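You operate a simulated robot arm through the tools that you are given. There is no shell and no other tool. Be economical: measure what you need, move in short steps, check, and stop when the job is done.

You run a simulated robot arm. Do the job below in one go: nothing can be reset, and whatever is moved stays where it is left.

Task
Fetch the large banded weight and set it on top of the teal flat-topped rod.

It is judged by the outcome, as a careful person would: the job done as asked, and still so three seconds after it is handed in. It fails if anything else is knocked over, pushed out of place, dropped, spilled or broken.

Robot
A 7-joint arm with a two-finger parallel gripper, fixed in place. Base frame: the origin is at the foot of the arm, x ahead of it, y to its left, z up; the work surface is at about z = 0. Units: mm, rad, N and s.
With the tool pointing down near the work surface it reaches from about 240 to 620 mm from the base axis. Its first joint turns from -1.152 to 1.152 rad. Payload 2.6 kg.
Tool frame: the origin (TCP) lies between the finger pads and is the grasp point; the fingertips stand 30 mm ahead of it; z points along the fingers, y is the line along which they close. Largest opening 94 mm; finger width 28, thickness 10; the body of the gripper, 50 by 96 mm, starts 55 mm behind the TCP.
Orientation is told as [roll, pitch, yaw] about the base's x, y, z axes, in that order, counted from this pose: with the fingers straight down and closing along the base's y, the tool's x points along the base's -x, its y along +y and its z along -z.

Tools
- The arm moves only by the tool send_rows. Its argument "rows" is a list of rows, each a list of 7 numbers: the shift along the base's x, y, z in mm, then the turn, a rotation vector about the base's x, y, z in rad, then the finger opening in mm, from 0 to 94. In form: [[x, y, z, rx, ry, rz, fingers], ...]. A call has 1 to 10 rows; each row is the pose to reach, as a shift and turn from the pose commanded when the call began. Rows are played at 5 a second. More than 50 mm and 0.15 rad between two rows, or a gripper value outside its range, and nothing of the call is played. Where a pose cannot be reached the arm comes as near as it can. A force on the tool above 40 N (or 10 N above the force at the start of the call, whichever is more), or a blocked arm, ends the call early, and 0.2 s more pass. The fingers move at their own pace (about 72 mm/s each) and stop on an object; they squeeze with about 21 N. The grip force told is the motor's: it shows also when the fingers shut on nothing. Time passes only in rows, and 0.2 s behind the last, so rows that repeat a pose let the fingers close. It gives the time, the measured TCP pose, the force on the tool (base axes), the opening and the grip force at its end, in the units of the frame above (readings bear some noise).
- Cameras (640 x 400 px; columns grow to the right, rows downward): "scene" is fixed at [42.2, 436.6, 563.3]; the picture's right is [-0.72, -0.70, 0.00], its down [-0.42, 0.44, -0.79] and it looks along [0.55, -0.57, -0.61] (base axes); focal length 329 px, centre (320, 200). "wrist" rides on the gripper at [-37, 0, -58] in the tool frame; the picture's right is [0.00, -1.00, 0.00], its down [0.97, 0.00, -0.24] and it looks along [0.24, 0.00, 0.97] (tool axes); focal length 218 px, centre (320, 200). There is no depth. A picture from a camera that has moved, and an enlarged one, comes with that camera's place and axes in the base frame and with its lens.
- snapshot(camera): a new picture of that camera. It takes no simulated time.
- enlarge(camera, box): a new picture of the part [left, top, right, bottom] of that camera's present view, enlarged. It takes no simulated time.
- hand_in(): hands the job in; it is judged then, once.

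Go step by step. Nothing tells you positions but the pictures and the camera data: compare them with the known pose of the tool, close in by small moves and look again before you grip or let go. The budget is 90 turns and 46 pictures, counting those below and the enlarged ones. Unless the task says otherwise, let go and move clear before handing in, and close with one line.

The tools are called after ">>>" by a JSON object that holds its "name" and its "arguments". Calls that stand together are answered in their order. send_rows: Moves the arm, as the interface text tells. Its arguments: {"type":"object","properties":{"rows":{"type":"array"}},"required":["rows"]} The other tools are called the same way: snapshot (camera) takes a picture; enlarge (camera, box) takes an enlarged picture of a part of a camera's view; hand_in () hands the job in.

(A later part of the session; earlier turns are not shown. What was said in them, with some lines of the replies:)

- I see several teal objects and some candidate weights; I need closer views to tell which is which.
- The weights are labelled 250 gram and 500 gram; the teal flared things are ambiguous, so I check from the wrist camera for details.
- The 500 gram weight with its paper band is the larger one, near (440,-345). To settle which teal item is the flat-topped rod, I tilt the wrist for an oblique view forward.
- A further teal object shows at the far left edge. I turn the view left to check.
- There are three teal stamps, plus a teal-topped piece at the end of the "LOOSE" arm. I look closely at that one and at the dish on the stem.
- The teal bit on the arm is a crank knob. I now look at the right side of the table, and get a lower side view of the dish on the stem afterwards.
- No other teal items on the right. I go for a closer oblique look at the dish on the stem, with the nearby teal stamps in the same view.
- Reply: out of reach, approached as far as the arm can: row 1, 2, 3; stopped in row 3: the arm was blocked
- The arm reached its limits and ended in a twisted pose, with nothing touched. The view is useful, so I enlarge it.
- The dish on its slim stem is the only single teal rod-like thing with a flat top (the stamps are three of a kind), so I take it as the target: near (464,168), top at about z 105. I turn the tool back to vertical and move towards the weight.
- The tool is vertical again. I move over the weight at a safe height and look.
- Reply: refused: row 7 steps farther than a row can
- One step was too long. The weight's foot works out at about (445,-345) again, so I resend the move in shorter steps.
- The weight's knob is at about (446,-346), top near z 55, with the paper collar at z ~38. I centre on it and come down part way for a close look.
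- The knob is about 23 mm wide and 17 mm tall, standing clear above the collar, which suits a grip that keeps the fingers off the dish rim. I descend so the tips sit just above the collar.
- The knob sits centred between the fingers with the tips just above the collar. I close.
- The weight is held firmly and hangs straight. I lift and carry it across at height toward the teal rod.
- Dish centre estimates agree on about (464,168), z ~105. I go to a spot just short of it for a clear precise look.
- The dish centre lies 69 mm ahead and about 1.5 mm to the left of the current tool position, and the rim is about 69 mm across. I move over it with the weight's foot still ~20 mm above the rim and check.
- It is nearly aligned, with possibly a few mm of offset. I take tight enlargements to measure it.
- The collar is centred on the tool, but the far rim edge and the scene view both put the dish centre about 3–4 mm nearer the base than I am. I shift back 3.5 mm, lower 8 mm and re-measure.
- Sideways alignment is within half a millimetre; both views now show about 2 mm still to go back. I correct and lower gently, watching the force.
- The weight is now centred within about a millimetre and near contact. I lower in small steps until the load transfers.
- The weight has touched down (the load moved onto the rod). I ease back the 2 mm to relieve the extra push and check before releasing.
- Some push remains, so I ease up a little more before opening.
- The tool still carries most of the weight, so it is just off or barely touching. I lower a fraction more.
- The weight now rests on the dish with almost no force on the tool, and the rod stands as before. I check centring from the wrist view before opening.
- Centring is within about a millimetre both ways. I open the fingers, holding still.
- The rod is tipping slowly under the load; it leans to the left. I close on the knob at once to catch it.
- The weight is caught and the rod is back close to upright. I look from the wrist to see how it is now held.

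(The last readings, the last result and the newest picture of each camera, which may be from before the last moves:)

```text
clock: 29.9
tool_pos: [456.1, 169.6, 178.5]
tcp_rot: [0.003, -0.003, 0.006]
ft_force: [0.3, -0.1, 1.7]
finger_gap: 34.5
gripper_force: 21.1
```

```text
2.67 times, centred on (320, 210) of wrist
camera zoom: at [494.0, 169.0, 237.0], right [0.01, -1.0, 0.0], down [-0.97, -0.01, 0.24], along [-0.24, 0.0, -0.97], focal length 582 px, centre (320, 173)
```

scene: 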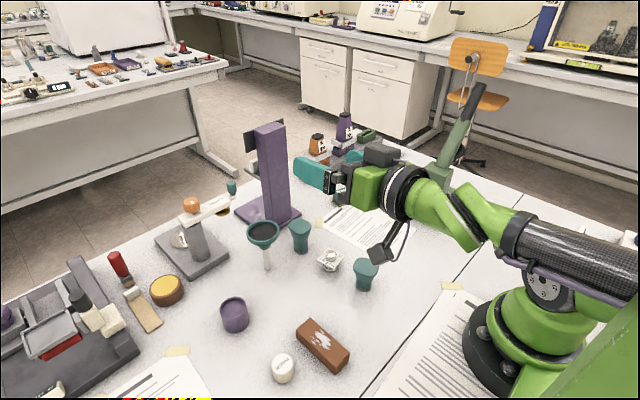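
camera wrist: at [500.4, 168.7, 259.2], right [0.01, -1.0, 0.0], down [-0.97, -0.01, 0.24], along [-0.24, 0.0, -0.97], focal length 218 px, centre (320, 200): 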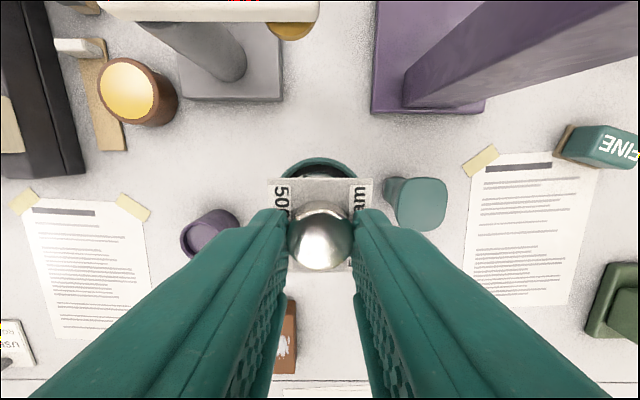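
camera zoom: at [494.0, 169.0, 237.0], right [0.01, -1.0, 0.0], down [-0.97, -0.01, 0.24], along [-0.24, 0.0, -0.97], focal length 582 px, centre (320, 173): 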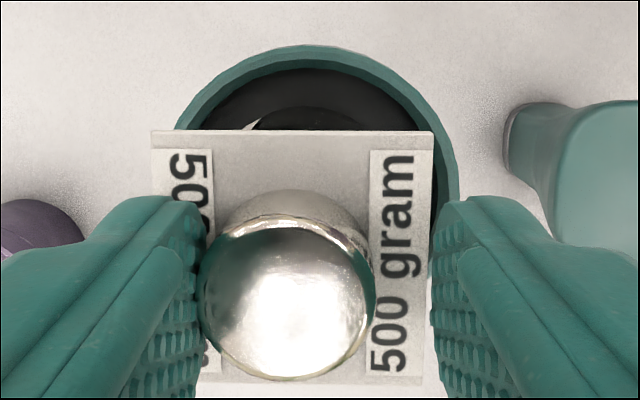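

The weight has shifted about 4 mm sideways: the right finger stopped on the collar edge instead of the knob. I briefly open a little while rising 3.5 mm to clear the collar, then close again on the knob proper.

>>> {"name": "send_rows", "arguments": {"rows": [[0, 0, 3.5, 0, 0, 0, 38], [0, 0, 3.5, 0, 0, 0, 10], [0, 0, 3.5, 0, 0, 0, 10]]}}

```text
clock: 30.7
tool_pos: [455.8, 168.8, 181.6]
tcp_rot: [0.003, -0.001, 0.005]
ft_force: [-0.6, 0.2, 0.6]
finger_gap: 25.2
gripper_force: 20.9
```

The grip is firmly on the knob again (25 mm). I lift the weight clear of the dish and let the rod settle.

>>> {"name": "send_rows", "arguments": {"rows": [[0, 0, 2, 0, 0, 0, 10], [0, 0, 5, 0, 0, 0, 10], [0, 0, 9, 0, 0, 0, 10], [0, 0, 14, 0, 0, 0, 10], [0, 0, 14, 0, 0, 0, 10]]}}

>>> {"name": "enlarge", "arguments": {"camera": "scene", "box": [215, 185, 315, 285]}}

```text
clock: 31.9
tool_pos: [457.2, 169.7, 194.3]
tcp_rot: [0.003, -0.003, 0.006]
ft_force: [-0.4, -0.7, -4.4]
finger_gap: 25.1
gripper_force: 21.1
```

```text
4.00 times, centred on (265, 235) of scene
camera zoom: at [42.2, 436.6, 563.2], right [-0.72, -0.7, 0.0], down [-0.42, 0.44, -0.79], along [0.55, -0.57, -0.61], focal length 1314 px, centre (540, 60)
```

zoom: 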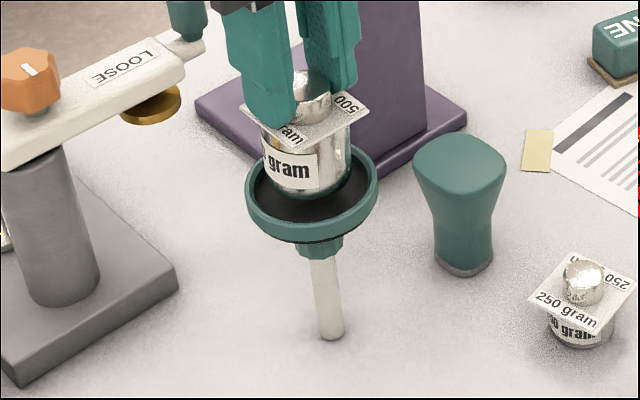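

The rod stands upright again and the weight hangs straight. I use the last picture to measure the exact alignment for a second, gentler placement.

>>> {"name": "enlarge", "arguments": {"camera": "wrist", "box": [260, 140, 380, 215]}}

```text
refused: no pictures are left
```

No pictures are left, so I work from the measurements I have: the weight sits unchanged in the grip to within a millimetre, the rod stands about half a millimetre from where it was, and contact is expected about 14 mm down. I correct slightly and lower.

>>> {"name": "send_rows", "arguments": {"rows": [[-0.4, -0.4, 0, 0, 0, 0, 10], [-0.4, -0.4, -4, 0, 0, 0, 10], [-0.4, -0.4, -8, 0, 0, 0, 10], [-0.4, -0.4, -11, 0, 0, 0, 10], [-0.4, -0.4, -12, 0, 0, 0, 10], [-0.4, -0.4, -12, 0, 0, 0, 10]]}}

>>> {"name": "send_rows", "arguments": {"rows": [[0, 0, -0.5, 0, 0, 0, 10], [0, 0, -0.5, 0, 0, 0, 10]]}}

>>> {"name": "send_rows", "arguments": {"rows": [[0, 0, -0.4, 0, 0, 0, 10], [0, 0, -0.4, 0, 0, 0, 10]]}}

```text
clock: 33.3
tool_pos: [456.9, 169.6, 183.3]
tcp_rot: [0.003, -0.002, 0.006]
ft_force: [-0.5, -0.2, -4.7]
finger_gap: 24.9
gripper_force: 20.9
```

```text
clock: 33.9
tool_pos: [455.8, 170.1, 182.4]
tcp_rot: [0.0, -0.003, 0.005]
ft_force: [0.6, -0.7, -4.9]
finger_gap: 25.2
gripper_force: 21.4
```

```text
clock: 34.5
tool_pos: [456.2, 169.4, 182.7]
tcp_rot: [0.002, -0.003, 0.005]
ft_force: [0.7, -0.5, -4.9]
finger_gap: 25.2
gripper_force: 21.5
```

Still fully carried at 12.9 mm down. I go on in 0.4 mm steps.

>>> {"name": "send_rows", "arguments": {"rows": [[0, 0, -0.4, 0, 0, 0, 10], [0, 0, -0.4, 0, 0, 0, 10]]}}

>>> {"name": "send_rows", "arguments": {"rows": [[0, 0, -0.3, 0, 0, 0, 10], [0, 0, -0.3, 0, 0, 0, 10]]}}

>>> {"name": "send_rows", "arguments": {"rows": [[0, 0, -0.3, 0, 0, 0, 10], [0, 0, -0.3, 0, 0, 0, 10]]}}

```text
clock: 35.1
tool_pos: [457.1, 169.3, 182.8]
tcp_rot: [0.0, -0.001, 0.007]
ft_force: [-0.2, -0.4, -5.1]
finger_gap: 25.0
gripper_force: 20.7
```

```text
clock: 35.7
tool_pos: [456.7, 170.0, 182.3]
tcp_rot: [0.002, 0.0, 0.006]
ft_force: [0.8, 0.7, -5.8]
finger_gap: 25.1
gripper_force: 20.6
```

```text
clock: 36.3
tool_pos: [456.1, 169.3, 180.9]
tcp_rot: [0.003, -0.001, 0.004]
ft_force: [-1.1, -0.1, -4.4]
finger_gap: 24.8
gripper_force: 20.5
```

>>> {"name": "send_rows", "arguments": {"rows": [[0, 0, -0.3, 0, 0, 0, 10], [0, 0, -0.3, 0, 0, 0, 10]]}}

```text
clock: 36.9
tool_pos: [456.3, 170.0, 181.9]
tcp_rot: [0.003, -0.001, 0.006]
ft_force: [-0.8, 1.2, -3.7]
finger_gap: 25.2
gripper_force: 21.4
```

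The load is just starting to transfer. I take another small step.

>>> {"name": "send_rows", "arguments": {"rows": [[0, 0, -0.3, 0, 0, 0, 10], [0, 0, -0.3, 0, 0, 0, 10]]}}

```text
clock: 37.5
tool_pos: [456.2, 169.1, 181.8]
tcp_rot: [0.0, -0.003, 0.005]
ft_force: [-0.2, -0.1, 2.1]
finger_gap: 25.1
gripper_force: 20.9
```

The weight is now seated with the load about balanced. I open very slowly, 1 mm per step, to avoid dragging the knob.

>>> {"name": "send_rows", "arguments": {"rows": [[0, 0, 0.1, 0, 0, 0, 24], [0, 0, 0.1, 0, 0, 0, 25], [0, 0, 0.1, 0, 0, 0, 25.5], [0, 0, 0.1, 0, 0, 0, 26], [0, 0, 0.1, 0, 0, 0, 26.5], [0, 0, 0.1, 0, 0, 0, 27], [0, 0, 0.1, 0, 0, 0, 27]]}}

```text
clock: 39.1
tool_pos: [456.3, 169.6, 179.6]
tcp_rot: [0.001, -0.002, 0.006]
ft_force: [-0.6, -0.2, -0.2]
finger_gap: 27.0
gripper_force: 0.1
```

Released with the fingers only just clear of the knob, so any sway is bounded. I let it settle, then open further slowly.

>>> {"name": "send_rows", "arguments": {"rows": [[0, 0, 0, 0, 0, 0, 27], [0, 0, 0, 0, 0, 0, 27], [0, 0, 0, 0, 0, 0, 27.5], [0, 0, 0, 0, 0, 0, 28], [0, 0, 0, 0, 0, 0, 28.5], [0, 0, 0, 0, 0, 0, 29], [0, 0, 0, 0, 0, 0, 29.5], [0, 0, 0, 0, 0, 0, 30], [0, 0, 0, 0, 0, 0, 30.5], [0, 0, 0, 0, 0, 0, 31]]}}

>>> {"name": "send_rows", "arguments": {"rows": [[0, 0, 0, 0, 0, 0, 32], [0, 0, 0, 0, 0, 0, 33], [0, 0, 0, 0, 0, 0, 34], [0, 0, 0, 0, 0, 0, 35], [0, 0, 0, 0, 0, 0, 36], [0, 0, 0, 0, 0, 0, 37], [0, 0, 0, 0, 0, 0, 38], [0, 0, 0, 0, 0, 0, 39], [0, 0, 0, 0, 0, 0, 40]]}}

```text
clock: 41.3
tool_pos: [456.3, 169.0, 181.0]
tcp_rot: [0.002, -0.003, 0.005]
ft_force: [0.5, -0.7, -0.1]
finger_gap: 31.1
gripper_force: 0.2
```

```text
clock: 43.3
tool_pos: [456.6, 169.6, 180.7]
tcp_rot: [0.002, -0.002, 0.005]
ft_force: [0.1, -0.7, 0.7]
finger_gap: 40.0
gripper_force: 0.0
```

All quiet so far. I open further and rise straight up clear of the knob, slowly at first.

>>> {"name": "send_rows", "arguments": {"rows": [[0, 0, 0, 0, 0, 0, 43], [0, 0, 0, 0, 0, 0, 47], [0, 0, 0, 0, 0, 0, 52], [0, 0, 0, 0, 0, 0, 58], [0, 0, 0, 0, 0, 0, 64], [0, 0, 0, 0, 0, 0, 70], [0, 0, 0, 0, 0, 0, 70]]}}

>>> {"name": "send_rows", "arguments": {"rows": [[0, 0, 5, 0, 0, 0, 70], [0, 0, 12, 0, 0, 0, 70], [0, 0, 22, 0, 0, 0, 70], [0, 0, 40, 0, 0, 0, 70], [0, 0, 65, 0, 0, 0, 70], [0, 0, 100, 0, 0, 0, 70]]}}

```text
clock: 44.9
tool_pos: [456.5, 169.9, 180.6]
tcp_rot: [0.002, -0.001, 0.006]
ft_force: [0.4, -0.2, -0.7]
finger_gap: 70.2
gripper_force: 0.0
```

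```text
clock: 46.3
tool_pos: [456.8, 168.6, 281.2]
tcp_rot: [0.002, -0.002, 0.005]
ft_force: [-0.4, 0.5, -0.7]
finger_gap: 69.9
gripper_force: 0.1
```

The tool rose free with no contact forces and is well clear. I have no pictures left to check with, and touching the rod again would risk tipping it, so I hand in.

>>> {"name": "hand_in", "arguments": {}}

```text
The job is handed in.
```

I set the 500 gram weight on the teal dish-topped rod, let go and moved clear, but I couldn't confirm it is still standing: my pictures ran out before the second, final placement. On my first try the rod began to tip when I let go, so I caught the weight, lifted it, re-centred it and released it more slowly. I also judged that this rod was the one meant, because the other teal pieces were three matching stamps.
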